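You operate a simulated robot arm through the tools that you are given. There is no shell and no other tool. Be economical: measure what you need, move in short steps, check, and stop when the job is done.

Carry out the task below with a simulated robot arm. There is one attempt and no reset: what you move stays moved.

Task
Wipe both mouth trays clean and lay them in the white tray.
Fine: mouth trays, white tray and grey cloth lie on the long bench; use that cloth and put it back. What is to be rubbed or washed off counts as gone when no trace of it is left.

It is judged by the outcome, as a careful person would: the job done as asked, and still so three seconds after it is handed in. It fails if anything else is knocked over, pushed out of place, dropped, spilled or broken. Flat cloth is picked up by pressing the open fingertips on it (5 to 10 N) and closing them slowly along it; thin cloth reads only 2 to 8 mm in the jaws.

Robot
A 7-joint arm with a two-finger parallel gripper, fixed in place. Base frame: the origin is at the foot of the arm, x ahead of it, y to its left, z up; the work surface is at about z = 0.915. Units: m, degrees, N and s.
Its first joint turns from -149.0 to 149.0 degrees. Payload 3.43 kg.
Tool frame: the origin (TCP) lies between the finger pads and is the grasp point; the fingertips stand 0.03 m ahead of it; z points along the fingers, y is the line along which they close. Largest opening 0.094 m; finger width 0.028, thickness 0.01; the body of the gripper, 0.05 by 0.096 m, starts 0.055 m behind the TCP.
Orientation is that of the tool frame in the base frame, as [roll, pitch, yaw] about the fixed x, y, z axes, in that order (R = Rz(yaw) Ry(pitch) Rx(roll)). With the fingers straight down and closing along the base's y, the tool's x points along the base's -x, its y along +y and its z along -z.

Tools
- The arm moves only by the tool step_arm. Its argument "deltas" is one flat list of numbers, 7 for each row, row after row: the shift along the tool's x, y, z in units of 300 mm (1.0 is 300 mm), then the turn, a rotation vector about the tool's x, y, z in units of 120 degrees (1.0 is 120 degrees), then the gripper command, from -1 (shut) to 1 (fully open), values between in proportion. In form: [x, y, z, rx, ry, rz, fingers, x, y, z, rx, ry, rz, fingers, ...]. A call has 1 to 20 rows; each row is the pose to reach, as a shift and turn from the pose commanded when the call began, along the tool's axes at that moment. A call with a number of a shift or a turn outside -1 to 1 is refused whole. Each row takes 0.2 s and may step no farther than 0.05 m and 8.6 degrees from the row before; otherwise, or with a gripper value out of range, the whole call is refused. A pose out of reach is approached as far as the arm can. The call stops where the force on the tool passes 90 N (or 10 N more than at its start, if that is more) or the arm is blocked; 0.2 s more then pass. The fingers move at their own pace (about 0.045 m/s each) and stop on an object; they squeeze with about 22 N. The grip force told is the motor's: it shows also when the fingers shut on nothing. Time passes only in rows, and 0.2 s behind the last, so rows that repeat a pose let the fingers close. The reply holds the time, the measured pose of the TCP, the force on the tool along the base axes, the opening and the grip force, in the units named above and with some noise, with the torque about the TCP (base axes, N m) and any sound that the robot's microphone picked up.
- Cameras (640 x 400 px; columns grow to the right, rows downward): "scene" is fixed at [0.05, -0.6483, 1.6761]; the picture's right is [-0.52, -0.85, 0.00], its down [-0.76, 0.47, -0.44] and it looks along [0.38, -0.23, -0.90] (base axes); focal length 266 px, centre (320, 200). "wrist" rides on the gripper at [0.076, 0.014, -0.102] in the tool frame; the picture's right is [-0.18, 0.98, 0.00], its down [-0.75, -0.14, -0.64] and it looks along [-0.63, -0.12, 0.77] (tool axes); focal length 243 px, centre (320, 200). There is no depth. A picture from a camera that has moved, and an enlarged one, comes with that camera's place and axes in the base frame and with its lens.
- get_image(camera): a new picture of that camera. It takes no simulated time.
- close_up(camera, box): a new picture of the part [left, top, right, bottom] of that camera's present view, enlarged. It takes no simulated time.
- job_done(): hands the job in; it is judged then, once.

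Work in short steps. Places have to be worked out from the pictures, the camera data and where the tool is seen: move nearer, look again, correct. Check each grasp and each placing, and mend what went wrong. You have 120 turns and 64 pictures in all, those below and enlarged ones among them. Open the gripper and draw the arm clear of the work before you hand the job in, unless the task says otherwise; then end with one line.

The tools are called after "Call:" as name(argument=value, ...) on one line, values as JSON. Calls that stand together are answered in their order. step_arm: Moves the arm, as the interface text tells. Its arguments: {"type":"object","properties":{"deltas":{"type":"array","items":{"type":"number"}}},"required":["deltas"]} The other tools are called the same way: get_image (camera) takes a picture; close_up (camera, box) takes an enlarged picture of a part of a camera's view; job_done () hands the job in.

At the start:

```text
t: 0.0
ee_pos: [0.6536, -0.7413, 1.2067]
tool_rot: [180.0, 0.0, -180.0]
wrist_force: [0.9, -0.3, 0.3]
moment: [0.02, 0.0, 0.02]
gripper_width: 0.0942
finger_force: 0.1
```

scene: 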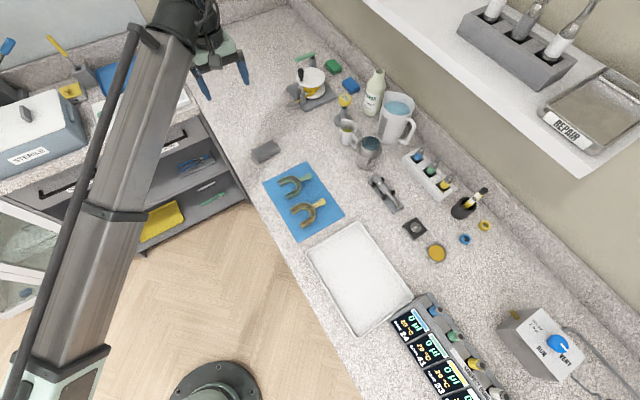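
wrist: 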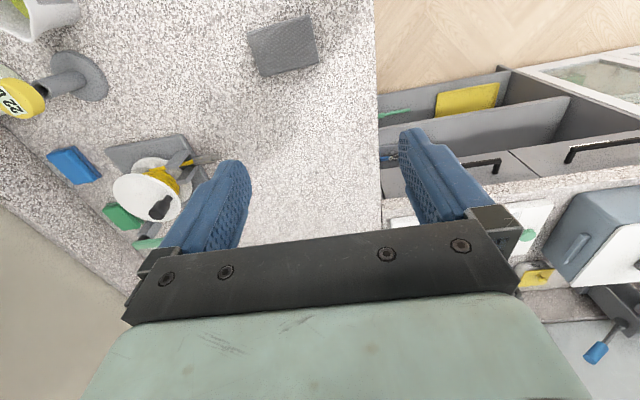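

I'll look closely at the trays, cloth and surroundings first.

Call:
close_up(camera="scene", box=[240, 130, 400, 230])

Call:
close_up(camera="scene", box=[260, 200, 500, 350])

```text
4.00 times, centred on (320, 180) of scene
camera zoom: at [0.05, -0.6483, 1.6761], right [-0.52, -0.85, 0.0], down [-0.76, 0.47, -0.44], along [0.38, -0.23, -0.9], focal length 1064 px, centre (320, 280)
```

zoom: 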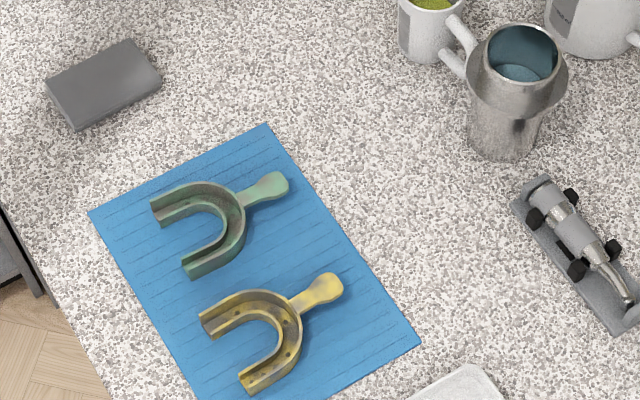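

```text
2.67 times, centred on (380, 275) of scene
camera zoom: at [0.05, -0.6483, 1.6761], right [-0.52, -0.85, 0.0], down [-0.76, 0.47, -0.44], along [0.38, -0.23, -0.9], focal length 709 px, centre (160, 0)
```

zoom: 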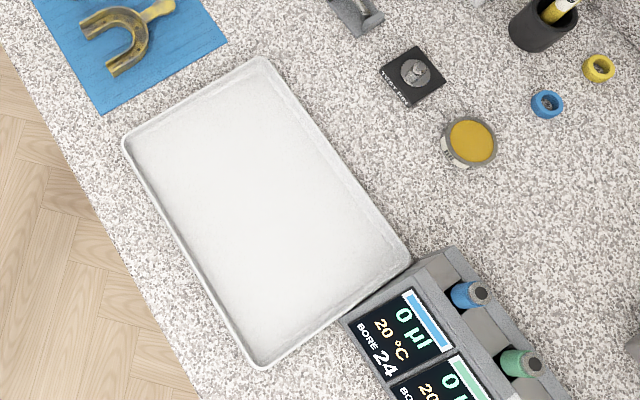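

The cloth looks like a folded pad near the reach limit; I'll check its thickness from the wrist camera.

Call:
close_up(camera="wrist", box=[216, 0, 344, 80])

```text
5.00 times, centred on (280, 40) of wrist
camera zoom: at [0.576, -0.7269, 1.3102], right [0.18, 0.98, 0.0], down [0.75, -0.14, 0.64], along [0.63, -0.12, -0.77], focal length 1213 px, centre (520, 1000)
```

zoom: 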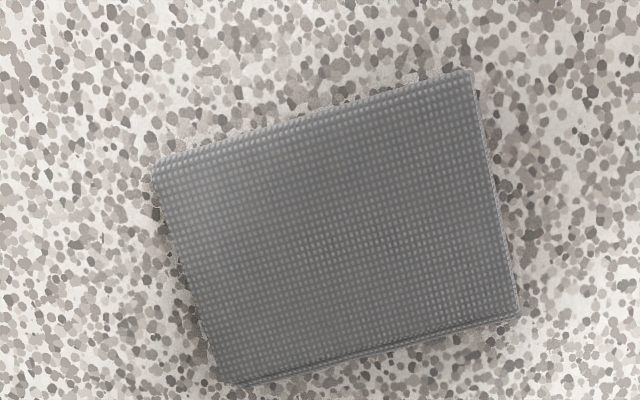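

Cloth pad spans about x 0.592–0.647, y −0.742…−0.828. I'll turn the tool 90° so it closes along base x and come above the near part of the cloth.

Call:
step_arm(deltas=[0.01, -0.006, 0.048, 0, 0, 0.068, 1, 0.02, -0.012, 0.095, 0, 0, 0.136, 1, 0.03, -0.019, 0.143, 0, 0, 0.204, 1, 0.041, -0.025, 0.19, 0, 0, 0.272, 1, 0.051, -0.032, 0.238, 0, 0, 0.34, 1, 0.062, -0.038, 0.285, 0, 0, 0.409, 1, 0.072, -0.045, 0.333, 0, 0, 0.477, 1, 0.082, -0.051, 0.38, 0, 0, 0.545, 1, 0.092, -0.057, 0.428, 0, 0, 0.613, 1, 0.103, -0.064, 0.475, 0, 0, 0.681, 1, 0.113, -0.07, 0.523, 0, 0, 0.75, 1, 0.113, -0.07, 0.523, 0, 0, 0.75, 1])

Call:
get_image(camera="wrist")

```text
t: 2.6
ee_pos: [0.6195, -0.7619, 1.05]
tool_rot: [-180.0, 0.0, 89.9]
wrist_force: [0.0, 0.2, -0.1]
moment: [-0.02, -0.03, 0.02]
gripper_width: 0.0941
finger_force: 0.0
```

```text
58 pictures are left
camera wrist: at [0.6315, -0.6872, 1.1526], right [0.98, -0.19, 0.0], down [-0.14, -0.75, 0.64], along [-0.12, -0.63, -0.77], focal length 243 px, centre (320, 200)
```

wrist: 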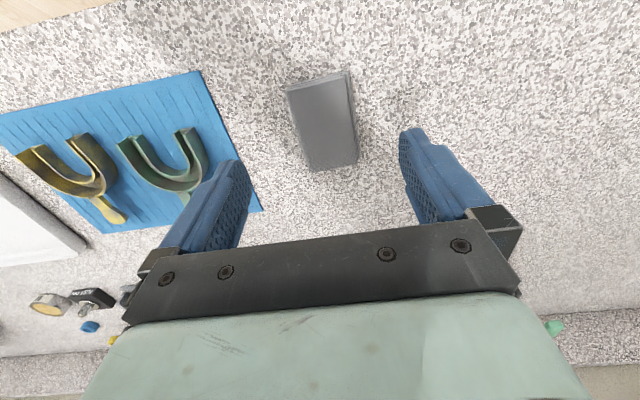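

Cloth is centred at x≈0.6195 between the fingers. I descend to tip height just above the bench.

Call:
step_arm(deltas=[-0.01, 0, 0.1, 0, 0, 0, 1, -0.02, 0, 0.2, 0, 0, 0, 1, -0.02, 0, 0.26, 0, 0, 0, 1, -0.02, 0, 0.3, 0, 0, 0, 1, -0.02, 0, 0.32, 0, 0, 0, 1, -0.02, 0, 0.333, 0, 0, 0, 1, -0.02, 0, 0.333, 0, 0, 0, 1])

Call:
get_image(camera="wrist")

```text
t: 4.2
ee_pos: [0.6198, -0.7671, 0.95]
tool_rot: [179.9, 0.0, 90.0]
wrist_force: [0.0, 0.0, 0.0]
moment: [0.01, 0.0, 0.0]
gripper_width: 0.094
finger_force: 0.0
```

```text
57 pictures are left
camera wrist: at [0.6333, -0.692, 1.053], right [0.98, -0.18, 0.0], down [-0.14, -0.75, 0.64], along [-0.12, -0.63, -0.77], focal length 243 px, centre (320, 200)
```

wrist: 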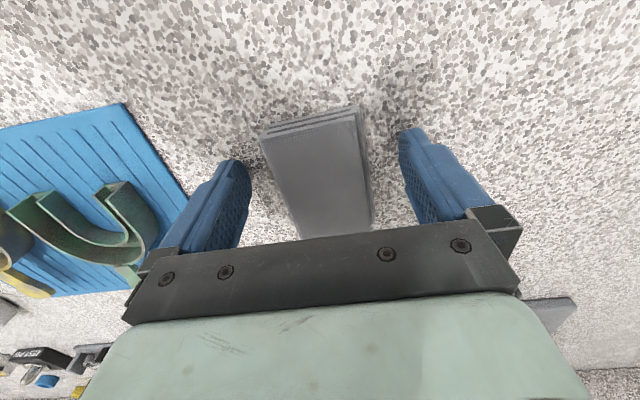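

Position reached and the folded cloth stands between the fingers. Closing.

Call:
step_arm(deltas=[0, 0, 0, 0, 0, 0, 0.6, 0, 0, 0, 0, 0, 0, 0.3, 0, 0, 0, 0, 0, 0, 0.1, 0, 0, 0, 0, 0, 0, -0.2, 0, 0, 0, 0, 0, 0, -0.4, 0, 0, 0, 0, 0, 0, -0.6, 0, 0, 0, 0, 0, 0, -1, 0, 0, 0, 0, 0, 0, -1])

Call:
close_up(camera="wrist", box=[160, 60, 480, 260])

```text
t: 6.0
ee_pos: [0.621, -0.7672, 0.9495]
tool_rot: [179.9, 0.1, 90.0]
wrist_force: [-0.7, -0.5, -0.5]
moment: [-0.01, -0.02, 0.0]
gripper_width: 0.054
finger_force: 21.4
```

```text
2.00 times, centred on (320, 160) of wrist
camera zoom: at [0.6333, -0.692, 1.0531], right [0.98, -0.18, 0.0], down [-0.14, -0.75, 0.64], along [-0.12, -0.63, -0.77], focal length 485 px, centre (320, 280)
```

zoom: 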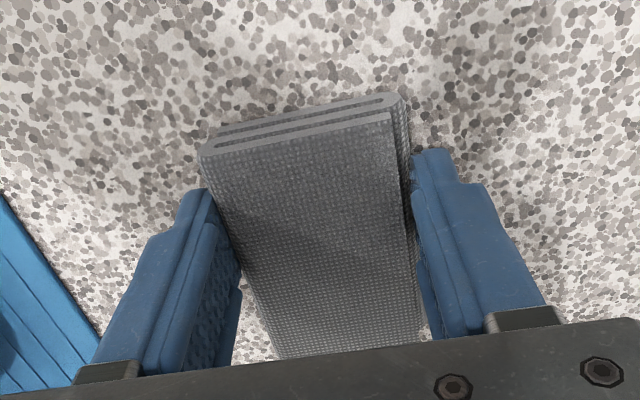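

Firm grip at 54 mm. Lift straight up and check.

Call:
step_arm(deltas=[0, 0, -0.05, 0, 0, 0, -1, 0, 0, -0.13, 0, 0, 0, -1, 0, 0, -0.23, 0, 0, 0, -1, 0, 0, -0.33, 0, 0, 0, -1, 0, 0, -0.4, 0, 0, 0, -1, 0, 0, -0.4, 0, 0, 0, -1])

Call:
get_image(camera="wrist")

```text
t: 7.4
ee_pos: [0.6188, -0.7685, 1.0705]
tool_rot: [179.9, 0.0, 90.0]
wrist_force: [-0.3, -0.4, 0.3]
moment: [0.01, -0.05, 0.0]
gripper_width: 0.0
finger_force: 22.0
```

```text
55 pictures are left
camera wrist: at [0.6321, -0.6925, 1.1742], right [0.98, -0.18, 0.0], down [-0.14, -0.75, 0.64], along [-0.12, -0.63, -0.77], focal length 243 px, centre (320, 200)
```

wrist: 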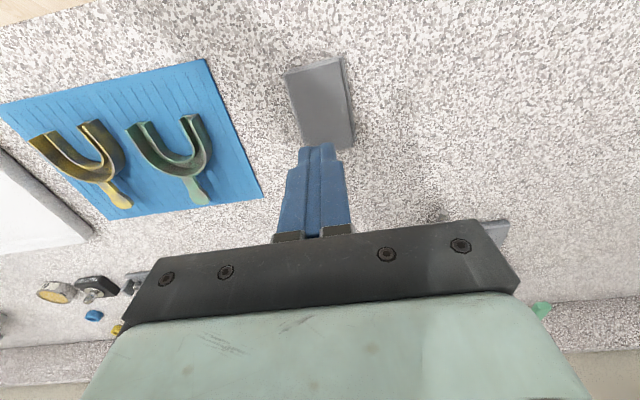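

The cloth slipped out. Check its present state closely.

Call:
close_up(camera="wrist", box=[256, 40, 384, 120])

Call:
close_up(camera="scene", box=[232, 120, 312, 170])

```text
5.00 times, centred on (320, 80) of wrist
camera zoom: at [0.6321, -0.6925, 1.1742], right [0.98, -0.18, 0.0], down [-0.14, -0.75, 0.64], along [-0.12, -0.63, -0.77], focal length 1213 px, centre (320, 800)
```

zoom: 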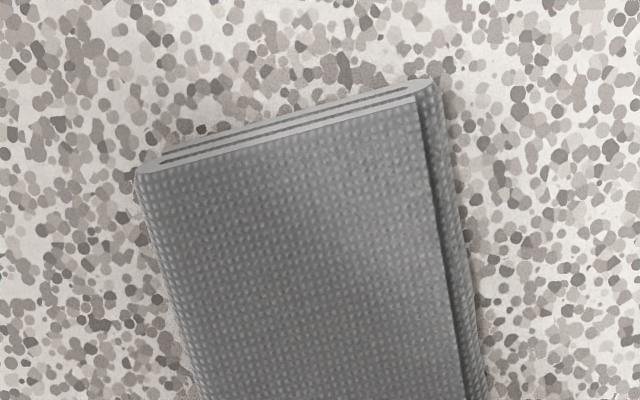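

```text
8.00 times, centred on (272, 145) of scene
camera zoom: at [0.05, -0.6483, 1.6761], right [-0.52, -0.85, 0.0], down [-0.76, 0.47, -0.44], along [0.38, -0.23, -0.9], focal length 2127 px, centre (704, 640)
```

zoom: 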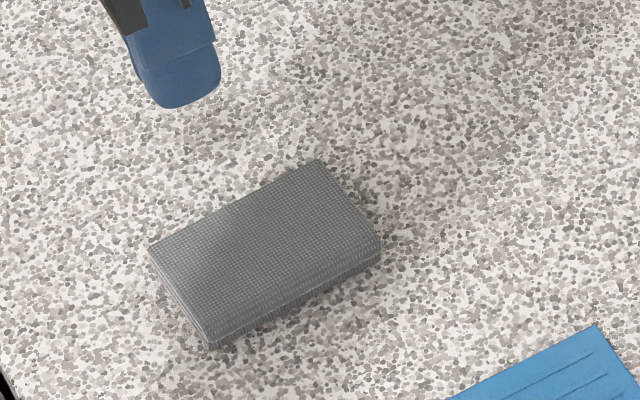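

The cloth is still in place. I'll reopen, go lower and closer to its centre, grip longer, then lift slowly.

Call:
step_arm(deltas=[0, 0, 0, 0, 0, 0, 1, 0, 0, 0, 0, 0, 0, 1, 0, 0, 0, 0, 0, 0, 1, -0.02, 0, 0.05, 0, 0, 0, 1, -0.05, 0, 0.15, 0, 0, 0, 1, -0.05, 0, 0.25, 0, 0, 0, 1, -0.05, 0, 0.35, 0, 0, 0, 1, -0.05, 0, 0.39, 0, 0, 0, 1, -0.05, 0, 0.412, 0, 0, 0, 1, -0.05, 0, 0.412, 0, 0, 0, 1])

```text
t: 9.6
ee_pos: [0.6198, -0.7823, 0.9468]
tool_rot: [180.0, 0.0, 90.1]
wrist_force: [0.7, -0.6, -1.2]
moment: [0.0, 0.0, 0.0]
gripper_width: 0.094
finger_force: 0.0
```

Reach is fine there. Close slowly and hold, then lift 5 mm slowly.

Call:
step_arm(deltas=[0, 0, 0, 0, 0, 0, 0.4, 0, 0, 0, 0, 0, 0, 0.2, 0, 0, 0, 0, 0, 0, 0, 0, 0, 0, 0, 0, 0, -0.5, 0, 0, 0, 0, 0, 0, -1, 0, 0, 0, 0, 0, 0, -1, 0, 0, 0, 0, 0, 0, -1, 0, 0, -0.003, 0, 0, 0, -1, 0, 0, -0.006, 0, 0, 0, -1, 0, 0, -0.01, 0, 0, 0, -1, 0, 0, -0.014, 0, 0, 0, -1, 0, 0, -0.018, 0, 0, 0, -1])

Call:
get_image(camera="wrist")

```text
t: 12.2
ee_pos: [0.619, -0.7828, 0.9512]
tool_rot: [-180.0, 0.0, 90.0]
wrist_force: [-0.1, 0.4, -0.2]
moment: [-0.03, 0.0, -0.06]
gripper_width: 0.0539
finger_force: 22.6
```

```text
52 pictures are left
camera wrist: at [0.6323, -0.7073, 1.0553], right [0.98, -0.18, 0.0], down [-0.14, -0.75, 0.64], along [-0.12, -0.63, -0.77], focal length 243 px, centre (320, 200)
```

wrist: 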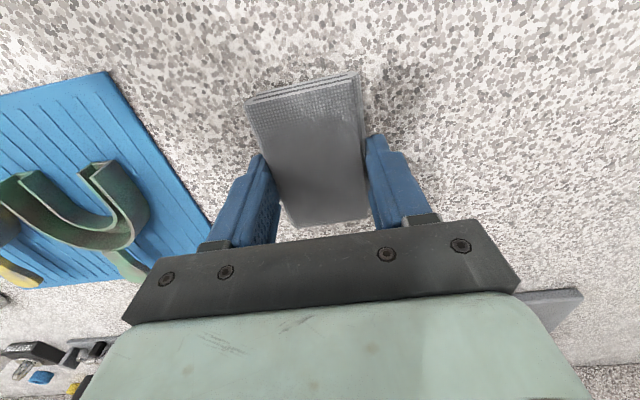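

Still gripped; lift another 15 mm slowly and see whether the cloth comes.

Call:
step_arm(deltas=[0, 0, -0.005, 0, 0, 0, -1, 0, 0, -0.01, 0, 0, 0, -1, 0, 0, -0.016, 0, 0, 0, -1, 0, 0, -0.023, 0, 0, 0, -1, 0, 0, -0.031, 0, 0, 0, -1, 0, 0, -0.04, 0, 0, 0, -1, 0, 0, -0.05, 0, 0, 0, -1])

Call:
get_image(camera="wrist")

```text
t: 13.8
ee_pos: [0.619, -0.7826, 0.9661]
tool_rot: [180.0, 0.0, 89.9]
wrist_force: [-0.4, 0.0, -0.2]
moment: [0.0, -0.06, 0.02]
gripper_width: 0.0536
finger_force: 22.0
```

```text
51 pictures are left
camera wrist: at [0.6325, -0.7064, 1.0693], right [0.98, -0.18, 0.0], down [-0.14, -0.75, 0.64], along [-0.12, -0.63, -0.77], focal length 243 px, centre (320, 200)
```

wrist: 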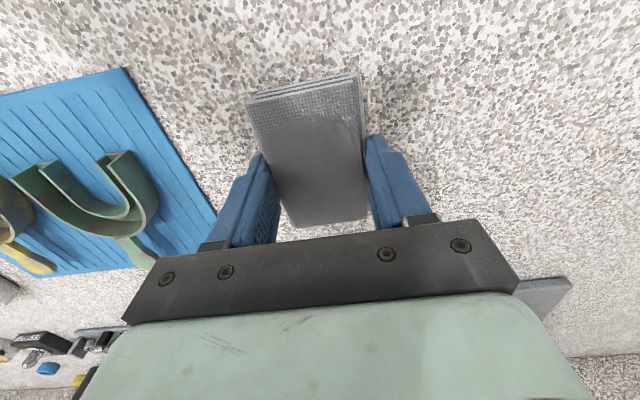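

The cloth keeps its place in the hand, so it's held. Raise it and move over the mouth trays to inspect them.

Call:
step_arm(deltas=[0, 0, -0.1, 0, 0, 0, -1, 0, 0, -0.2, 0, 0, 0, -1, 0, -0.05, -0.32, 0, 0, 0, -1, -0.01, -0.15, -0.42, 0, 0, 0, -1, -0.02, -0.26, -0.5, 0, 0, 0, -1, -0.03, -0.38, -0.5, 0, 0, 0, -1, -0.04, -0.5, -0.5, 0, 0, 0, -1, -0.05, -0.62, -0.5, 0, 0, 0, -1, -0.06, -0.7, -0.5, 0, 0, 0, -1, -0.06, -0.7, -0.5, 0, 0, 0, -1])

Call:
get_image(camera="wrist")

```text
t: 16.0
ee_pos: [0.4107, -0.8011, 1.1164]
tool_rot: [-180.0, 0.0, 90.0]
wrist_force: [0.1, -0.1, 0.3]
moment: [-0.01, 0.0, 0.0]
gripper_width: 0.0537
finger_force: 22.4
```

```text
50 pictures are left
camera wrist: at [0.4224, -0.7256, 1.2206], right [0.98, -0.18, 0.0], down [-0.14, -0.75, 0.64], along [-0.12, -0.63, -0.77], focal length 243 px, centre (320, 200)
```

wrist: 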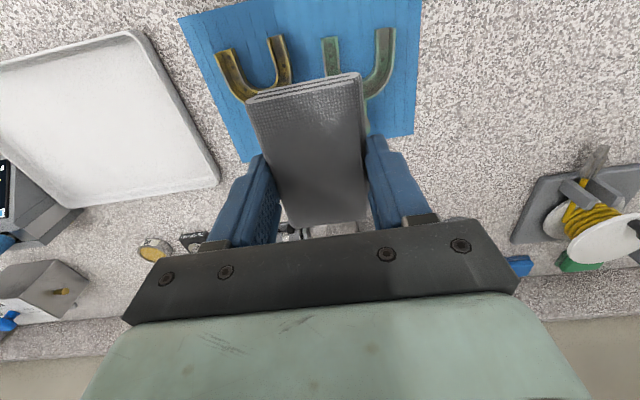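

Call:
close_up(camera="wrist", box=[200, 0, 424, 140])

Call:
close_up(camera="scene", box=[256, 155, 352, 245])

```text
2.86 times, centred on (312, 70) of wrist
camera zoom: at [0.4224, -0.7256, 1.2206], right [0.98, -0.18, 0.0], down [-0.14, -0.75, 0.64], along [-0.12, -0.63, -0.77], focal length 693 px, centre (343, 571)
```

zoom: 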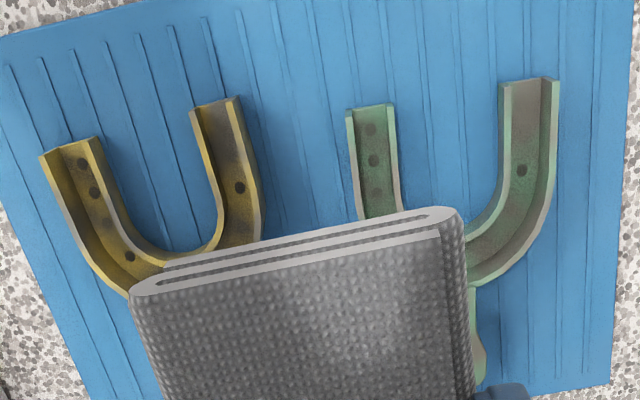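

```text
4.44 times, centred on (304, 200) of scene
camera zoom: at [0.05, -0.6483, 1.6761], right [-0.52, -0.85, 0.0], down [-0.76, 0.47, -0.44], along [0.38, -0.23, -0.9], focal length 1182 px, centre (391, 200)
```

zoom: 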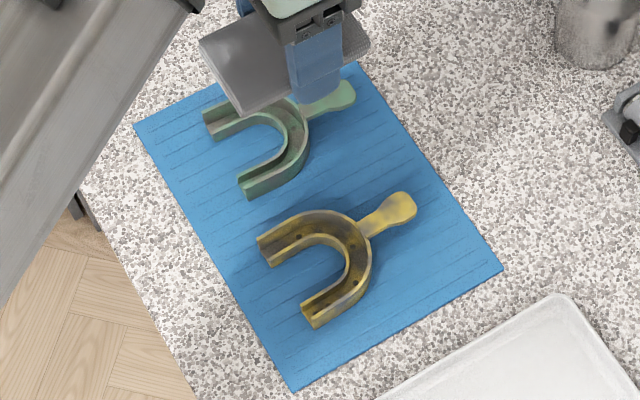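

Trays lie at roughly yellow arch centre (0.35,−0.78), green (0.46,−0.79), handles towards −y, residue smeared in channels and handles. Go over the yellow one and lower.

Call:
step_arm(deltas=[0.02, -0.08, 0.1, 0, 0, 0, -1, 0.05, -0.16, 0.2, 0, 0, 0, -1, 0.07, -0.202, 0.3, 0, 0, 0, -1, 0.07, -0.202, 0.38, 0, 0, 0, -1, 0.07, -0.202, 0.43, 0, 0, 0, -1, 0.07, -0.202, 0.45, 0, 0, 0, -1, 0.07, -0.202, 0.45, 0, 0, 0, -1])

Call:
get_image(camera="wrist")

Call:
close_up(camera="scene", box=[256, 155, 352, 245])

```text
t: 17.6
ee_pos: [0.3503, -0.7795, 0.9812]
tool_rot: [-180.0, 0.1, 90.0]
wrist_force: [-0.5, -0.3, -0.3]
moment: [0.01, 0.06, 0.01]
gripper_width: 0.0537
finger_force: 22.2
```

```text
47 pictures are left
camera wrist: at [0.3629, -0.7047, 1.0844], right [0.98, -0.18, 0.0], down [-0.14, -0.75, 0.64], along [-0.12, -0.63, -0.77], focal length 243 px, centre (320, 200)
```

wrist: 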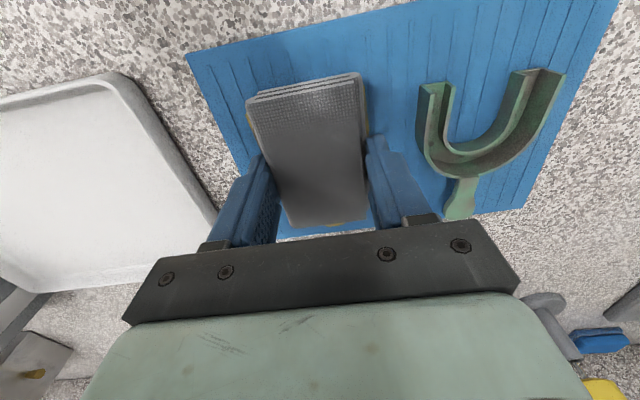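

```text
4.44 times, centred on (304, 200) of scene
camera zoom: at [0.05, -0.6483, 1.6761], right [-0.52, -0.85, 0.0], down [-0.76, 0.47, -0.44], along [0.38, -0.23, -0.9], focal length 1182 px, centre (391, 200)
```

zoom: 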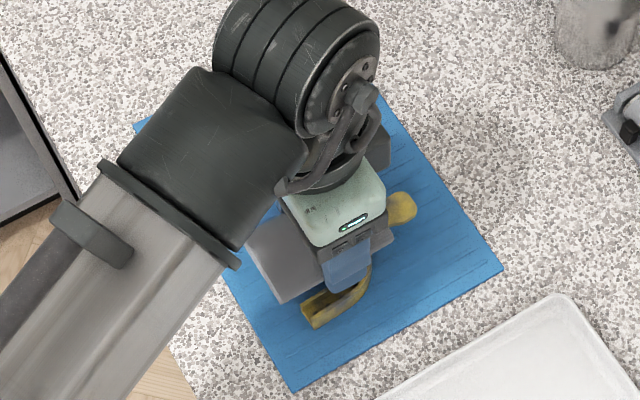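

Pad is over the yellow tray. Lower gently to feel contact.

Call:
step_arm(deltas=[0, 0, 0.012, 0, 0, 0, -1, 0, 0, 0.022, 0, 0, 0, -1, 0, 0, 0.032, 0, 0, 0, -1, 0, 0, 0.038, 0, 0, 0, -1, 0, 0, 0.044, 0, 0, 0, -1])

```text
t: 18.8
ee_pos: [0.349, -0.7795, 0.9704]
tool_rot: [179.9, 0.2, 90.0]
wrist_force: [2.8, -0.7, 19.4]
moment: [-0.6, -0.07, 0.05]
gripper_width: 0.0539
finger_force: 21.7
```

Contact at TCP z≈0.971 with 19 N. Ease off slightly and rub in both directions with moderate pressure.

Call:
step_arm(deltas=[0, 0, -0.004, 0, 0, 0, -1, 0, 0.03, -0.004, 0, 0, 0, -1, 0, 0.06, -0.004, 0, 0, 0, -1, 0, 0.03, -0.004, 0, 0, 0, -1, 0, 0, -0.004, 0, 0, 0, -1, 0, -0.03, -0.004, 0, 0, 0, -1, 0, -0.06, -0.004, 0, 0, 0, -1, 0, -0.03, -0.004, 0, 0, 0, -1, 0, 0, -0.004, 0, 0, 0, -1, 0.03, 0, -0.004, 0, 0, 0, -1, 0.06, 0, -0.004, 0, 0, 0, -1, 0.03, 0, -0.004, 0, 0, 0, -1, 0, 0, -0.004, 0, 0, 0, -1, -0.03, 0, -0.004, 0, 0, 0, -1, -0.06, 0, -0.004, 0, 0, 0, -1, -0.03, 0, -0.004, 0, 0, 0, -1, 0, 0, -0.004, 0, 0, 0, -1])

Call:
close_up(camera="scene", box=[256, 155, 352, 245])

```text
t: 22.4
ee_pos: [0.3497, -0.7804, 0.9713]
tool_rot: [180.0, 0.0, 90.0]
wrist_force: [0.1, -1.9, 3.8]
moment: [-0.19, 0.0, 0.01]
gripper_width: 0.0536
finger_force: 22.6
```

```text
4.44 times, centred on (304, 200) of scene
camera zoom: at [0.05, -0.6483, 1.6761], right [-0.52, -0.85, 0.0], down [-0.76, 0.47, -0.44], along [0.38, -0.23, -0.9], focal length 1182 px, centre (391, 200)
```

zoom: 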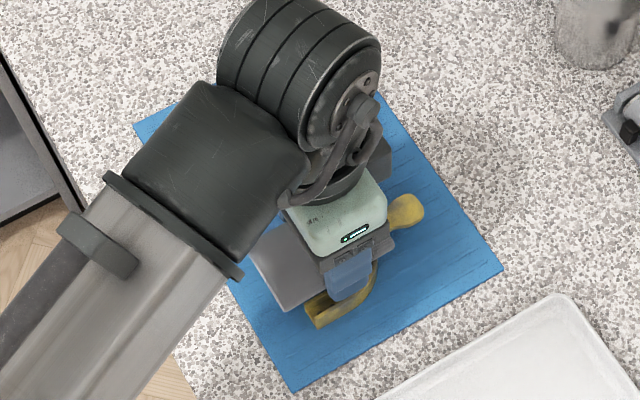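

Lift and shift over the green tray so the scene camera sees the yellow one.

Call:
step_arm(deltas=[0, 0, -0.06, 0, 0, 0, -1, 0, 0, -0.16, 0, 0, 0, -1, 0, 0.1, -0.2, 0, 0, 0, -1, -0.02, 0.24, -0.2, 0, 0, 0, -1, -0.03, 0.37, -0.2, 0, 0, 0, -1, -0.03, 0.37, -0.2, 0, 0, 0, -1])

Call:
close_up(camera="scene", box=[282, 187, 346, 227])

```text
t: 23.8
ee_pos: [0.4595, -0.7901, 1.0324]
tool_rot: [-180.0, 0.0, 90.0]
wrist_force: [0.0, 0.6, 0.5]
moment: [-0.01, 0.0, 0.02]
gripper_width: 0.0537
finger_force: 22.3
```

```text
10.00 times, centred on (314, 207) of scene
camera zoom: at [0.05, -0.6483, 1.6761], right [-0.52, -0.85, 0.0], down [-0.76, 0.47, -0.44], along [0.38, -0.23, -0.9], focal length 2659 px, centre (380, 130)
```

zoom: 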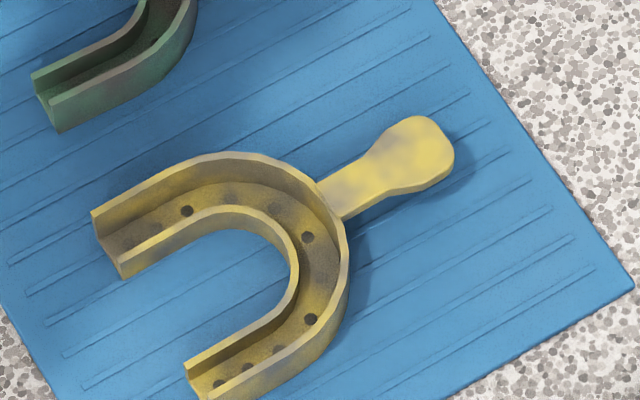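

The residue on yellow has clearly faded, more rubbing is needed. I'm over green now, so I rub that one first.

Call:
step_arm(deltas=[0, 0, 0.1, 0, 0, 0, -1, 0, 0, 0.16, 0, 0, 0, -1, 0, 0, 0.19, 0, 0, 0, -1, 0, 0, 0.203, 0, 0, 0, -1, 0, 0, 0.208, 0, 0, 0, -1])

```text
t: 25.0
ee_pos: [0.46, -0.7884, 0.9697]
tool_rot: [179.8, 0.0, 90.0]
wrist_force: [-0.2, -1.6, 15.9]
moment: [0.35, -0.39, -0.04]
gripper_width: 0.0537
finger_force: 21.9
```

Contact at 16 N on green; rub in a cross and circle pattern.

Call:
step_arm(deltas=[0, 0.04, -0.002, 0, 0, 0, -1, 0, 0.08, -0.002, 0, 0, 0, -1, 0, 0.04, -0.002, 0, 0, 0, -1, 0, 0, -0.002, 0, 0, 0, -1, 0, -0.04, -0.002, 0, 0, 0, -1, 0, -0.08, -0.002, 0, 0, 0, -1, 0, -0.04, -0.002, 0, 0, 0, -1, 0, 0, -0.002, 0, 0, 0, -1, 0.04, 0, -0.002, 0, 0, 0, -1, 0.07, 0, -0.002, 0, 0, 0, -1, 0.04, 0, -0.002, 0, 0, 0, -1, 0, 0, -0.002, 0, 0, 0, -1, -0.04, 0, -0.002, 0, 0, 0, -1, -0.08, 0, -0.002, 0, 0, 0, -1, -0.12, 0, -0.002, 0, 0, 0, -1, -0.15, 0, -0.002, 0, 0, 0, -1, -0.1, 0, -0.002, 0, 0, 0, -1, -0.05, 0, -0.002, 0, 0, 0, -1, 0, 0, -0.002, 0, 0, 0, -1])

Call:
get_image(camera="wrist")

```text
t: 29.0
ee_pos: [0.4597, -0.7903, 0.9682]
tool_rot: [179.8, 0.1, 89.9]
wrist_force: [-0.8, -16.7, 31.4]
moment: [-0.72, -0.42, -0.14]
gripper_width: 0.0535
finger_force: 22.1
```

```text
43 pictures are left
camera wrist: at [0.4726, -0.7136, 1.0716], right [0.98, -0.19, 0.0], down [-0.14, -0.75, 0.65], along [-0.12, -0.63, -0.76], focal length 243 px, centre (320, 200)
```

wrist: 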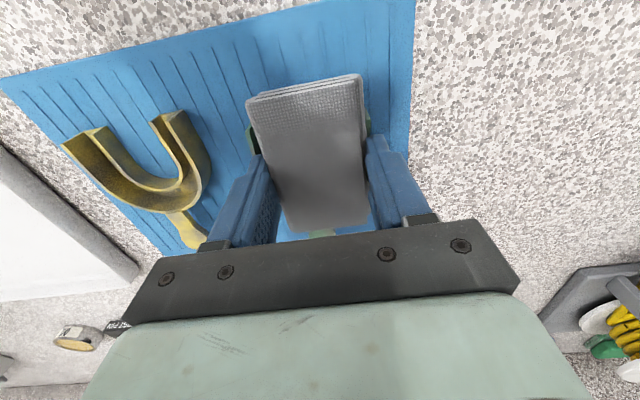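

Call:
step_arm(deltas=[0, 0, -0.06, 0, 0, 0, -1, 0, 0, -0.16, 0, 0, 0, -1, 0, -0.12, -0.2, 0, 0, 0, -1, 0, -0.26, -0.2, 0, 0, 0, -1, 0.01, -0.37, -0.2, 0, 0, 0, -1, 0.01, -0.37, -0.15, 0, 0, 0, -1, 0.01, -0.37, -0.15, 0, 0, 0, -1])

Call:
close_up(camera="wrist", box=[350, 20, 606, 240])

```text
t: 30.6
ee_pos: [0.3497, -0.7842, 1.0128]
tool_rot: [-180.0, 0.0, 90.0]
wrist_force: [0.0, -0.7, -0.9]
moment: [0.02, 0.0, 0.02]
gripper_width: 0.0534
finger_force: 22.0
```

```text
1.82 times, centred on (478, 130) of wrist
camera zoom: at [0.362, -0.71, 1.1163], right [0.98, -0.18, 0.0], down [-0.14, -0.75, 0.64], along [-0.12, -0.63, -0.77], focal length 441 px, centre (33, 327)
```

zoom: 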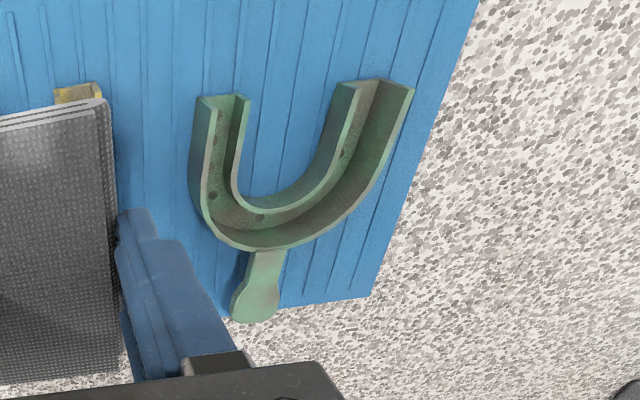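

Green drifted ~15 mm outward; I'll avoid outward strokes. Now rub yellow mostly along x, with inward pulls.

Call:
step_arm(deltas=[0, 0, 0.09, 0, 0, 0, -1, 0, 0, 0.13, 0, 0, 0, -1, 0, 0, 0.143, 0, 0, 0, -1, 0, 0.05, 0.145, 0, 0, 0, -1, 0, 0.09, 0.145, 0, 0, 0, -1, 0, 0.04, 0.145, 0, 0, 0, -1, 0, -0.01, 0.145, 0, 0, 0, -1, 0, -0.06, 0.145, 0, 0, 0, -1, 0, -0.1, 0.145, 0, 0, 0, -1, 0, -0.05, 0.145, 0, 0, 0, -1, 0, 0, 0.145, 0, 0, 0, -1, 0, 0.05, 0.145, 0, 0, 0, -1, 0, 0.09, 0.145, 0, 0, 0, -1, 0, 0.04, 0.145, 0, 0, 0, -1, 0, -0.01, 0.145, 0, 0, 0, -1, 0, -0.06, 0.145, 0, 0, 0, -1, 0, -0.1, 0.145, 0, 0, 0, -1, 0, -0.05, 0.145, 0, 0, 0, -1, 0, 0, 0.145, 0, 0, 0, -1])

Call:
step_arm(deltas=[0, 0, -0.06, 0, 0, 0, -1, 0, 0, -0.16, 0, 0, 0, -1, 0, 0.1, -0.2, 0, 0, 0, -1, -0.02, 0.24, -0.2, 0, 0, 0, -1, -0.03, 0.37, -0.2, 0, 0, 0, -1, -0.03, 0.37, -0.2, 0, 0, 0, -1])

Call:
close_up(camera="scene", box=[282, 187, 346, 227])

```text
t: 34.6
ee_pos: [0.3489, -0.7862, 0.9695]
tool_rot: [-179.9, -0.1, 90.0]
wrist_force: [-9.1, 1.1, 15.5]
moment: [0.22, 0.1, 0.1]
gripper_width: 0.0535
finger_force: 22.7
```

```text
t: 36.0
ee_pos: [0.4604, -0.7948, 1.03]
tool_rot: [180.0, -0.1, 90.0]
wrist_force: [0.1, 0.0, -0.5]
moment: [-0.03, -0.02, -0.02]
gripper_width: 0.0537
finger_force: 21.9
```

```text
10.00 times, centred on (314, 207) of scene
camera zoom: at [0.05, -0.6483, 1.6761], right [-0.52, -0.85, 0.0], down [-0.76, 0.47, -0.44], along [0.38, -0.23, -0.9], focal length 2659 px, centre (380, 130)
```

zoom: 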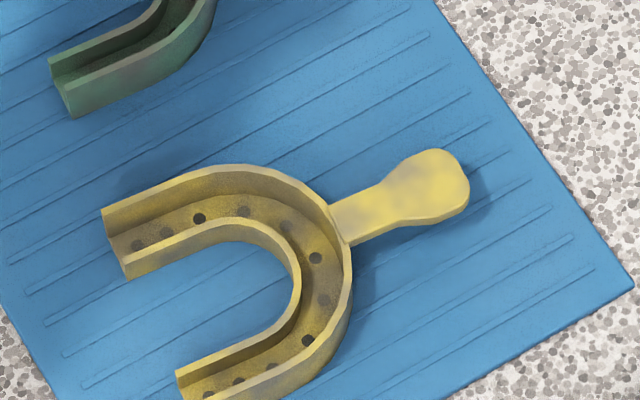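

Yellow fades further. Now green again, x-strokes with inward drift.

Call:
step_arm(deltas=[-0.02, 0, 0.1, 0, 0, 0, -1, -0.03, 0, 0.17, 0, 0, 0, -1, -0.03, 0, 0.2, 0, 0, 0, -1, -0.03, 0.05, 0.203, 0, 0, 0, -1, -0.03, 0.08, 0.203, 0, 0, 0, -1, -0.03, 0.04, 0.203, 0, 0, 0, -1, -0.02, -0.01, 0.203, 0, 0, 0, -1, -0.01, -0.06, 0.203, 0, 0, 0, -1, -0.01, -0.1, 0.203, 0, 0, 0, -1, 0, -0.05, 0.203, 0, 0, 0, -1, 0, 0, 0.203, 0, 0, 0, -1, 0.01, 0.05, 0.203, 0, 0, 0, -1, 0.01, 0.08, 0.203, 0, 0, 0, -1, 0.02, 0.04, 0.203, 0, 0, 0, -1, 0.02, -0.01, 0.203, 0, 0, 0, -1, 0.02, -0.06, 0.203, 0, 0, 0, -1, 0.03, -0.1, 0.203, 0, 0, 0, -1, 0.04, -0.05, 0.203, 0, 0, 0, -1, 0.05, 0, 0.203, 0, 0, 0, -1])

Call:
step_arm(deltas=[-0.05, 0.05, 0, 0, 0, 0, -1, -0.06, 0.08, 0, 0, 0, 0, -1, -0.05, 0.04, 0, 0, 0, 0, -1, -0.04, 0, 0, 0, 0, 0, -1, -0.03, -0.05, 0, 0, 0, 0, -1, -0.03, -0.1, 0, 0, 0, 0, -1, -0.02, -0.05, 0, 0, 0, 0, -1, -0.01, 0, 0, 0, 0, 0, -1, 0.02, 0, 0, 0, 0, 0, -1, 0, 0, -0.06, 0, 0, 0, -1, 0, 0, -0.16, 0, 0, 0, -1, 0, -0.12, -0.2, 0, 0, 0, -1, 0, -0.26, -0.2, 0, 0, 0, -1, -0.01, -0.37, -0.2, 0, 0, 0, -1, -0.01, -0.37, -0.15, 0, 0, 0, -1])

Call:
close_up(camera="wrist", box=[350, 20, 606, 240])

```text
t: 40.0
ee_pos: [0.4579, -0.7791, 0.9693]
tool_rot: [-179.9, 0.0, 90.0]
wrist_force: [-6.6, -0.3, 7.6]
moment: [0.07, 0.08, 0.07]
gripper_width: 0.0534
finger_force: 22.1
```

```text
t: 43.2
ee_pos: [0.3496, -0.7827, 1.0135]
tool_rot: [-180.0, 0.0, 90.0]
wrist_force: [-1.6, 0.7, 0.5]
moment: [0.0, -0.03, 0.01]
gripper_width: 0.0535
finger_force: 22.6
```

```text
1.82 times, centred on (478, 130) of wrist
camera zoom: at [0.3618, -0.7071, 1.1167], right [0.98, -0.18, 0.0], down [-0.14, -0.75, 0.64], along [-0.12, -0.63, -0.77], focal length 441 px, centre (33, 327)
```

zoom: 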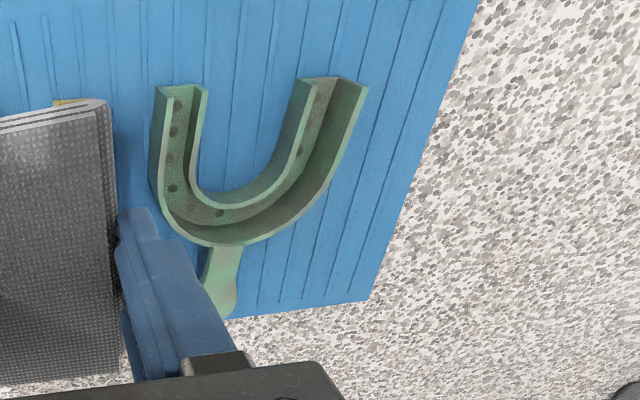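

Green cleaner but not done. Rub yellow more, over a larger area including towards its handle.

Call:
step_arm(deltas=[0, -0.02, 0.09, 0, 0, 0, -1, 0, -0.02, 0.13, 0, 0, 0, -1, 0, -0.02, 0.146, 0, 0, 0, -1, 0, 0.03, 0.146, 0, 0, 0, -1, 0, 0.08, 0.146, 0, 0, 0, -1, 0.02, 0.03, 0.146, 0, 0, 0, -1, 0.02, -0.02, 0.146, 0, 0, 0, -1, 0.02, -0.07, 0.146, 0, 0, 0, -1, 0, -0.11, 0.146, 0, 0, 0, -1, -0.02, -0.06, 0.146, 0, 0, 0, -1, -0.04, -0.01, 0.146, 0, 0, 0, -1, -0.05, 0.04, 0.146, 0, 0, 0, -1, -0.06, 0.07, 0.146, 0, 0, 0, -1, -0.07, 0.02, 0.146, 0, 0, 0, -1, -0.08, -0.02, 0.146, 0, 0, 0, -1, -0.08, -0.06, 0.146, 0, 0, 0, -1, -0.06, -0.1, 0.146, 0, 0, 0, -1, -0.02, -0.06, 0.146, 0, 0, 0, -1, 0.02, -0.02, 0.146, 0, 0, 0, -1, 0.05, 0.02, 0.146, 0, 0, 0, -1])

Call:
step_arm(deltas=[0, -0.05, 0, 0, 0, 0, -1, 0, -0.1, 0, 0, 0, 0, -1, 0, -0.05, 0, 0, 0, 0, -1, -0.01, 0, 0, 0, 0, 0, -1, -0.02, 0.04, 0, 0, 0, 0, -1, -0.03, 0, 0, 0, 0, 0, -1, -0.03, -0.05, 0, 0, 0, 0, -1, -0.03, -0.1, 0, 0, 0, 0, -1, -0.03, -0.05, 0, 0, 0, 0, -1, 0, 0, 0, 0, 0, 0, -1, 0, 0, -0.06, 0, 0, 0, -1, 0, 0, -0.16, 0, 0, 0, -1, 0, 0.1, -0.2, 0, 0, 0, -1, -0.03, 0.24, -0.2, 0, 0, 0, -1, -0.05, 0.34, -0.2, 0, 0, 0, -1, -0.05, 0.34, -0.2, 0, 0, 0, -1])

Call:
close_up(camera="scene", box=[282, 187, 346, 227])

```text
t: 47.4
ee_pos: [0.3551, -0.7677, 0.9692]
tool_rot: [-180.0, 0.0, 90.1]
wrist_force: [-4.7, -2.8, 6.7]
moment: [0.08, 0.11, 0.1]
gripper_width: 0.0536
finger_force: 22.1
```

```text
t: 50.8
ee_pos: [0.4605, -0.7835, 1.0293]
tool_rot: [-179.9, 0.0, 90.0]
wrist_force: [-0.1, 0.6, -0.4]
moment: [-0.01, 0.0, -0.01]
gripper_width: 0.0537
finger_force: 22.0
```

```text
10.00 times, centred on (314, 207) of scene
camera zoom: at [0.05, -0.6483, 1.6761], right [-0.52, -0.85, 0.0], down [-0.76, 0.47, -0.44], along [0.38, -0.23, -0.9], focal length 2659 px, centre (380, 130)
```

zoom: 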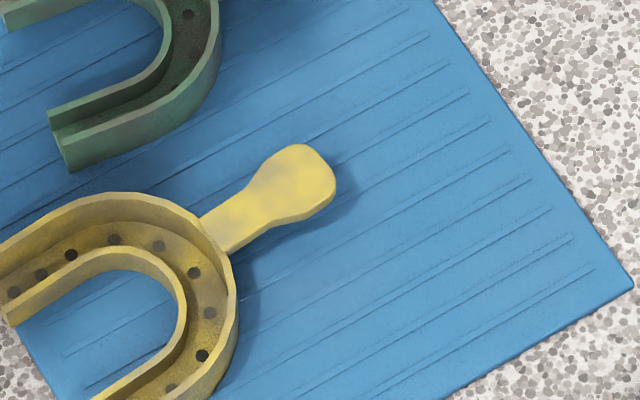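

Yellow slid ~35 mm inward; I'll use circular strokes to avoid drift. Green centre now ≈ (0.435,−0.78): circles there.

Call:
step_arm(deltas=[0, -0.08, 0.1, 0, 0, 0, -1, 0, -0.08, 0.17, 0, 0, 0, -1, 0, -0.08, 0.203, 0, 0, 0, -1, 0, -0.01, 0.203, 0, 0, 0, -1, 0.05, -0.03, 0.203, 0, 0, 0, -1, 0.07, -0.08, 0.203, 0, 0, 0, -1, 0.05, -0.13, 0.203, 0, 0, 0, -1, 0, -0.15, 0.203, 0, 0, 0, -1, -0.05, -0.13, 0.203, 0, 0, 0, -1, -0.07, -0.08, 0.203, 0, 0, 0, -1, -0.05, -0.03, 0.203, 0, 0, 0, -1, 0, -0.01, 0.203, 0, 0, 0, -1, 0.05, -0.03, 0.203, 0, 0, 0, -1, 0.07, -0.08, 0.203, 0, 0, 0, -1, 0.05, -0.13, 0.203, 0, 0, 0, -1, 0, -0.15, 0.203, 0, 0, 0, -1, -0.05, -0.13, 0.203, 0, 0, 0, -1, -0.07, -0.08, 0.203, 0, 0, 0, -1, -0.05, -0.03, 0.203, 0, 0, 0, -1, 0, -0.01, 0.203, 0, 0, 0, -1])

Call:
step_arm(deltas=[0.05, -0.02, 0, 0, 0, 0, -1, 0.07, -0.07, 0, 0, 0, 0, -1, 0.05, -0.12, 0, 0, 0, 0, -1, 0, -0.14, 0, 0, 0, 0, -1, -0.05, -0.12, 0, 0, 0, 0, -1, -0.07, -0.07, 0, 0, 0, 0, -1, -0.05, -0.02, 0, 0, 0, 0, -1, 0, 0, 0, 0, 0, 0, -1, 0.05, -0.02, 0, 0, 0, 0, -1, 0.07, -0.07, 0, 0, 0, 0, -1, 0.05, -0.12, 0, 0, 0, 0, -1, 0, -0.14, 0, 0, 0, 0, -1, -0.05, -0.12, 0, 0, 0, 0, -1, -0.07, -0.07, 0, 0, 0, 0, -1, -0.05, -0.02, 0, 0, 0, 0, -1, 0, -0.07, 0, 0, 0, 0, -1])

Call:
step_arm(deltas=[0, 0, -0.06, 0, 0, 0, -1, 0, 0, -0.16, 0, 0, 0, -1, 0, -0.12, -0.2, 0, 0, 0, -1, 0, -0.26, -0.2, 0, 0, 0, -1, 0.01, -0.32, -0.2, 0, 0, 0, -1, 0.01, -0.32, -0.2, 0, 0, 0, -1])

Call:
get_image(camera="wrist")

```text
t: 55.0
ee_pos: [0.4549, -0.7839, 0.9692]
tool_rot: [180.0, 0.0, 89.9]
wrist_force: [-0.3, -3.4, 3.1]
moment: [0.01, 0.08, 0.05]
gripper_width: 0.0535
finger_force: 21.8
```

```text
t: 58.4
ee_pos: [0.4324, -0.7816, 0.9682]
tool_rot: [179.9, 0.0, 90.0]
wrist_force: [3.2, -2.1, 5.5]
moment: [-0.12, -0.06, -0.03]
gripper_width: 0.0537
finger_force: 22.3
```

```text
t: 59.8
ee_pos: [0.336, -0.7801, 1.0306]
tool_rot: [180.0, 0.0, 90.1]
wrist_force: [0.1, 0.1, 0.1]
moment: [0.01, -0.01, -0.01]
gripper_width: 0.0535
finger_force: 22.1
```

```text
38 pictures are left
camera wrist: at [0.349, -0.7038, 1.1326], right [0.98, -0.18, 0.0], down [-0.14, -0.75, 0.64], along [-0.12, -0.63, -0.77], focal length 243 px, centre (320, 200)
```

wrist: 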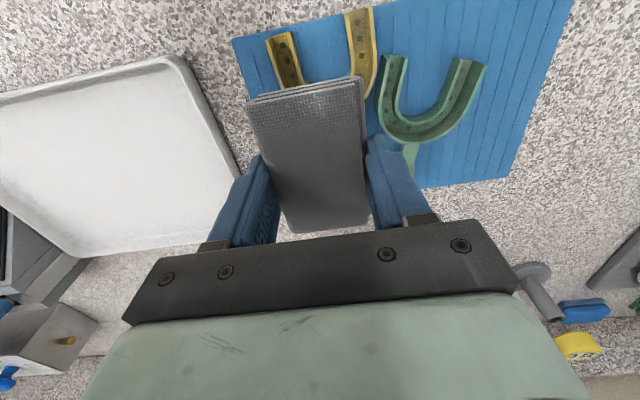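

Call:
close_up(camera="wrist", box=[364, 40, 492, 190])

```text
2.67 times, centred on (428, 115) of wrist
camera zoom: at [0.349, -0.7038, 1.1326], right [0.98, -0.18, 0.0], down [-0.14, -0.75, 0.64], along [-0.12, -0.63, -0.77], focal length 647 px, centre (32, 427)
```

zoom: 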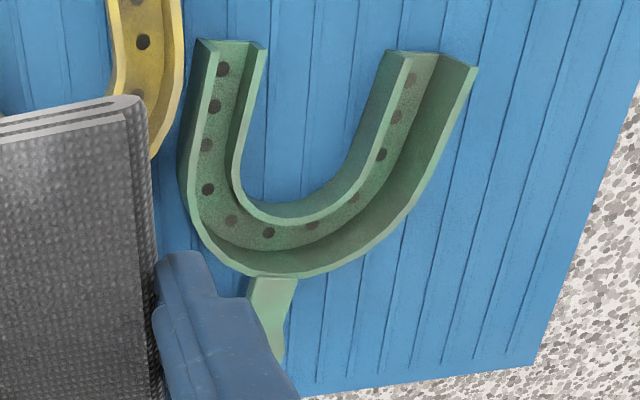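

Green cleaner with faint residue at the right arm and apex. Now yellow at ≈(0.335,−0.745): rub with outward strokes to bring it back, then circles.

Call:
step_arm(deltas=[0.1, 0, 0.1, 0, 0, 0, -1, 0.12, 0, 0.17, 0, 0, 0, -1, 0.12, 0, 0.206, 0, 0, 0, -1, 0.08, 0.03, 0.206, 0, 0, 0, -1, 0.05, 0, 0.206, 0, 0, 0, -1, 0.02, -0.03, 0.206, 0, 0, 0, -1, -0.01, 0, 0.206, 0, 0, 0, -1, -0.02, 0, 0.17, 0, 0, 0, -1, 0.08, 0, 0.17, 0, 0, 0, -1, 0.12, 0, 0.206, 0, 0, 0, -1, 0.08, -0.03, 0.206, 0, 0, 0, -1, 0.05, 0.01, 0.206, 0, 0, 0, -1, 0.02, 0.03, 0.206, 0, 0, 0, -1, -0.01, 0, 0.206, 0, 0, 0, -1, -0.01, 0, 0.15, 0, 0, 0, -1])

Call:
close_up(camera="scene", box=[256, 155, 352, 245])

```text
t: 63.0
ee_pos: [0.3354, -0.783, 0.9832]
tool_rot: [179.9, 0.0, 90.0]
wrist_force: [0.3, 0.0, 0.1]
moment: [0.02, 0.02, -0.01]
gripper_width: 0.0534
finger_force: 22.4
```

```text
4.44 times, centred on (304, 200) of scene
camera zoom: at [0.05, -0.6483, 1.6761], right [-0.52, -0.85, 0.0], down [-0.76, 0.47, -0.44], along [0.38, -0.23, -0.9], focal length 1182 px, centre (391, 200)
```

zoom: 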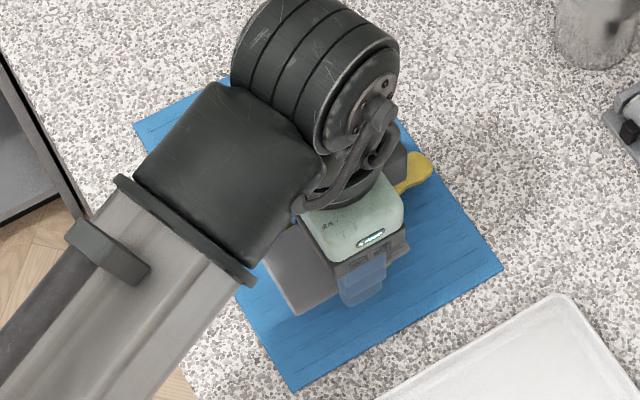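

Yellow moved outward by ~5 cm; its arch is now around (0.355,−0.80). Circles there.

Call:
step_arm(deltas=[-0.07, 0.05, 0, 0, 0, 0, -1, -0.07, 0.05, 0.047, 0, 0, 0, -1, -0.07, 0.12, 0.047, 0, 0, 0, -1, -0.02, 0.1, 0.047, 0, 0, 0, -1, 0, 0.05, 0.047, 0, 0, 0, -1, -0.02, 0, 0.047, 0, 0, 0, -1, -0.07, -0.02, 0.047, 0, 0, 0, -1, -0.12, 0, 0.047, 0, 0, 0, -1, -0.14, 0.05, 0.047, 0, 0, 0, -1, -0.12, 0.1, 0.047, 0, 0, 0, -1, -0.07, 0.12, 0.047, 0, 0, 0, -1, -0.02, 0.1, 0.047, 0, 0, 0, -1, 0, 0.05, 0.047, 0, 0, 0, -1, -0.02, 0, 0.047, 0, 0, 0, -1, -0.07, -0.02, 0.047, 0, 0, 0, -1, -0.12, 0, 0.047, 0, 0, 0, -1, -0.14, 0.05, 0.047, 0, 0, 0, -1, -0.12, 0.1, 0.047, 0, 0, 0, -1, -0.07, 0.12, 0.047, 0, 0, 0, -1, -0.07, 0.05, 0.047, 0, 0, 0, -1])

Call:
step_arm(deltas=[0, 0, -0.06, 0, 0, 0, -1, 0, 0, -0.16, 0, 0, 0, -1, 0, 0.1, -0.25, 0, 0, 0, -1, 0, 0.24, -0.3, 0, 0, 0, -1, 0, 0.38, -0.3, 0, 0, 0, -1, 0, 0.52, -0.3, 0, 0, 0, -1, 0, 0.6, -0.3, 0, 0, 0, -1, 0, 0.6, -0.3, 0, 0, 0, -1])

Call:
close_up(camera="scene", box=[266, 165, 346, 215])

```text
t: 67.2
ee_pos: [0.3532, -0.8022, 0.9695]
tool_rot: [-179.9, 0.0, 89.9]
wrist_force: [0.0, -0.6, -0.8]
moment: [0.02, -0.02, 0.02]
gripper_width: 0.0535
finger_force: 22.3
```

```text
t: 69.0
ee_pos: [0.5303, -0.8055, 1.0601]
tool_rot: [180.0, 0.0, 90.0]
wrist_force: [0.7, 0.3, 0.2]
moment: [0.01, 0.02, -0.02]
gripper_width: 0.0536
finger_force: 21.7
```

```text
8.00 times, centred on (306, 190) of scene
camera zoom: at [0.05, -0.6483, 1.6761], right [-0.52, -0.85, 0.0], down [-0.76, 0.47, -0.44], along [0.38, -0.23, -0.9], focal length 2127 px, centre (432, 280)
```

zoom: 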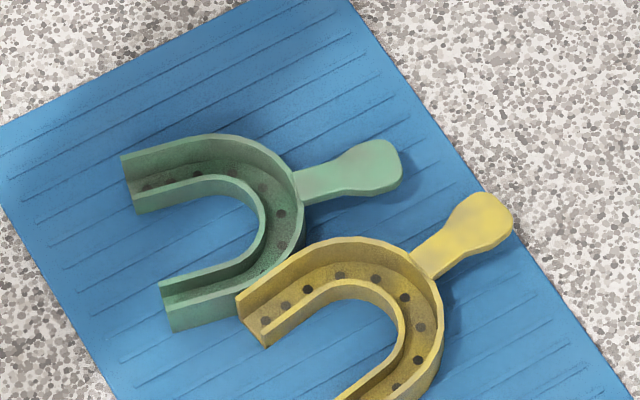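

Pressure had faded to nearly zero. Both trays lie side by side now, so I sweep over both with more pressure.

Call:
step_arm(deltas=[0.04, -0.13, 0.06, 0, 0, 0, -1, 0.08, -0.26, 0.15, 0, 0, 0, -1, 0.08, -0.3, 0.25, 0, 0, 0, -1, 0.08, -0.3, 0.305, 0, 0, 0, -1, 0.08, -0.3, 0.312, 0, 0, 0, -1, 0.08, -0.25, 0.312, 0, 0, 0, -1, 0.06, -0.3, 0.312, 0, 0, 0, -1, 0.06, -0.36, 0.312, 0, 0, 0, -1, 0.06, -0.41, 0.312, 0, 0, 0, -1, 0.08, -0.36, 0.312, 0, 0, 0, -1, 0.1, -0.3, 0.312, 0, 0, 0, -1, 0.1, -0.25, 0.312, 0, 0, 0, -1, 0.06, -0.25, 0.312, 0, 0, 0, -1, 0.03, -0.3, 0.312, 0, 0, 0, -1, 0.03, -0.35, 0.312, 0, 0, 0, -1, 0.06, -0.4, 0.312, 0, 0, 0, -1, 0.09, -0.37, 0.312, 0, 0, 0, -1, 0.09, -0.32, 0.312, 0, 0, 0, -1, 0.07, -0.32, 0.312, 0, 0, 0, -1])

Call:
step_arm(deltas=[-0.02, 0.04, 0, 0, 0, 0, -1, -0.02, 0.08, 0, 0, 0, 0, -1, 0.02, 0.04, 0, 0, 0, 0, -1, 0.03, -0.01, 0, 0, 0, 0, -1, 0.03, -0.06, 0, 0, 0, 0, -1, 0, -0.09, 0, 0, 0, 0, -1, -0.03, -0.05, 0, 0, 0, 0, -1, -0.03, 0, 0, 0, 0, 0, -1, -0.03, 0.05, 0, 0, 0, 0, -1, 0, 0.08, 0, 0, 0, 0, -1, 0.03, 0.04, 0, 0, 0, 0, -1, 0.03, 0, 0, 0, 0, 0, -1, 0.03, -0.05, 0, 0, 0, 0, -1, 0, -0.08, 0, 0, 0, 0, -1, -0.03, -0.04, 0, 0, 0, 0, -1, 0, 0, 0, 0, 0, 0, -1])

Call:
step_arm(deltas=[0, 0, -0.06, 0, 0, 0, -1, 0, 0, -0.16, 0, 0, 0, -1, 0, 0.1, -0.25, 0, 0, 0, -1, 0, 0.24, -0.3, 0, 0, 0, -1, 0, 0.35, -0.3, 0, 0, 0, -1, 0, 0.35, -0.3, 0, 0, 0, -1])

Call:
close_up(camera="scene", box=[266, 165, 346, 215])

```text
t: 73.0
ee_pos: [0.4378, -0.7818, 0.9659]
tool_rot: [-180.0, 0.0, 90.0]
wrist_force: [0.5, -1.5, -0.5]
moment: [0.03, 0.01, 0.03]
gripper_width: 0.0537
finger_force: 21.8
```

```text
t: 76.4
ee_pos: [0.4364, -0.7839, 0.9662]
tool_rot: [180.0, 0.0, 90.0]
wrist_force: [-0.3, 0.3, -0.5]
moment: [-0.01, -0.02, 0.04]
gripper_width: 0.0541
finger_force: 21.9
```

```text
t: 77.8
ee_pos: [0.5425, -0.782, 1.054]
tool_rot: [-180.0, 0.0, 90.0]
wrist_force: [-0.3, 0.0, -0.4]
moment: [0.01, 0.03, -0.03]
gripper_width: 0.054
finger_force: 21.9
```

```text
8.00 times, centred on (306, 190) of scene
camera zoom: at [0.05, -0.6483, 1.6761], right [-0.52, -0.85, 0.0], down [-0.76, 0.47, -0.44], along [0.38, -0.23, -0.9], focal length 2127 px, centre (432, 280)
```

zoom: 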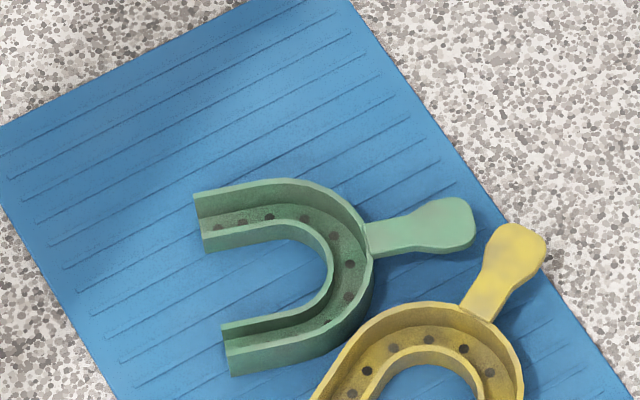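

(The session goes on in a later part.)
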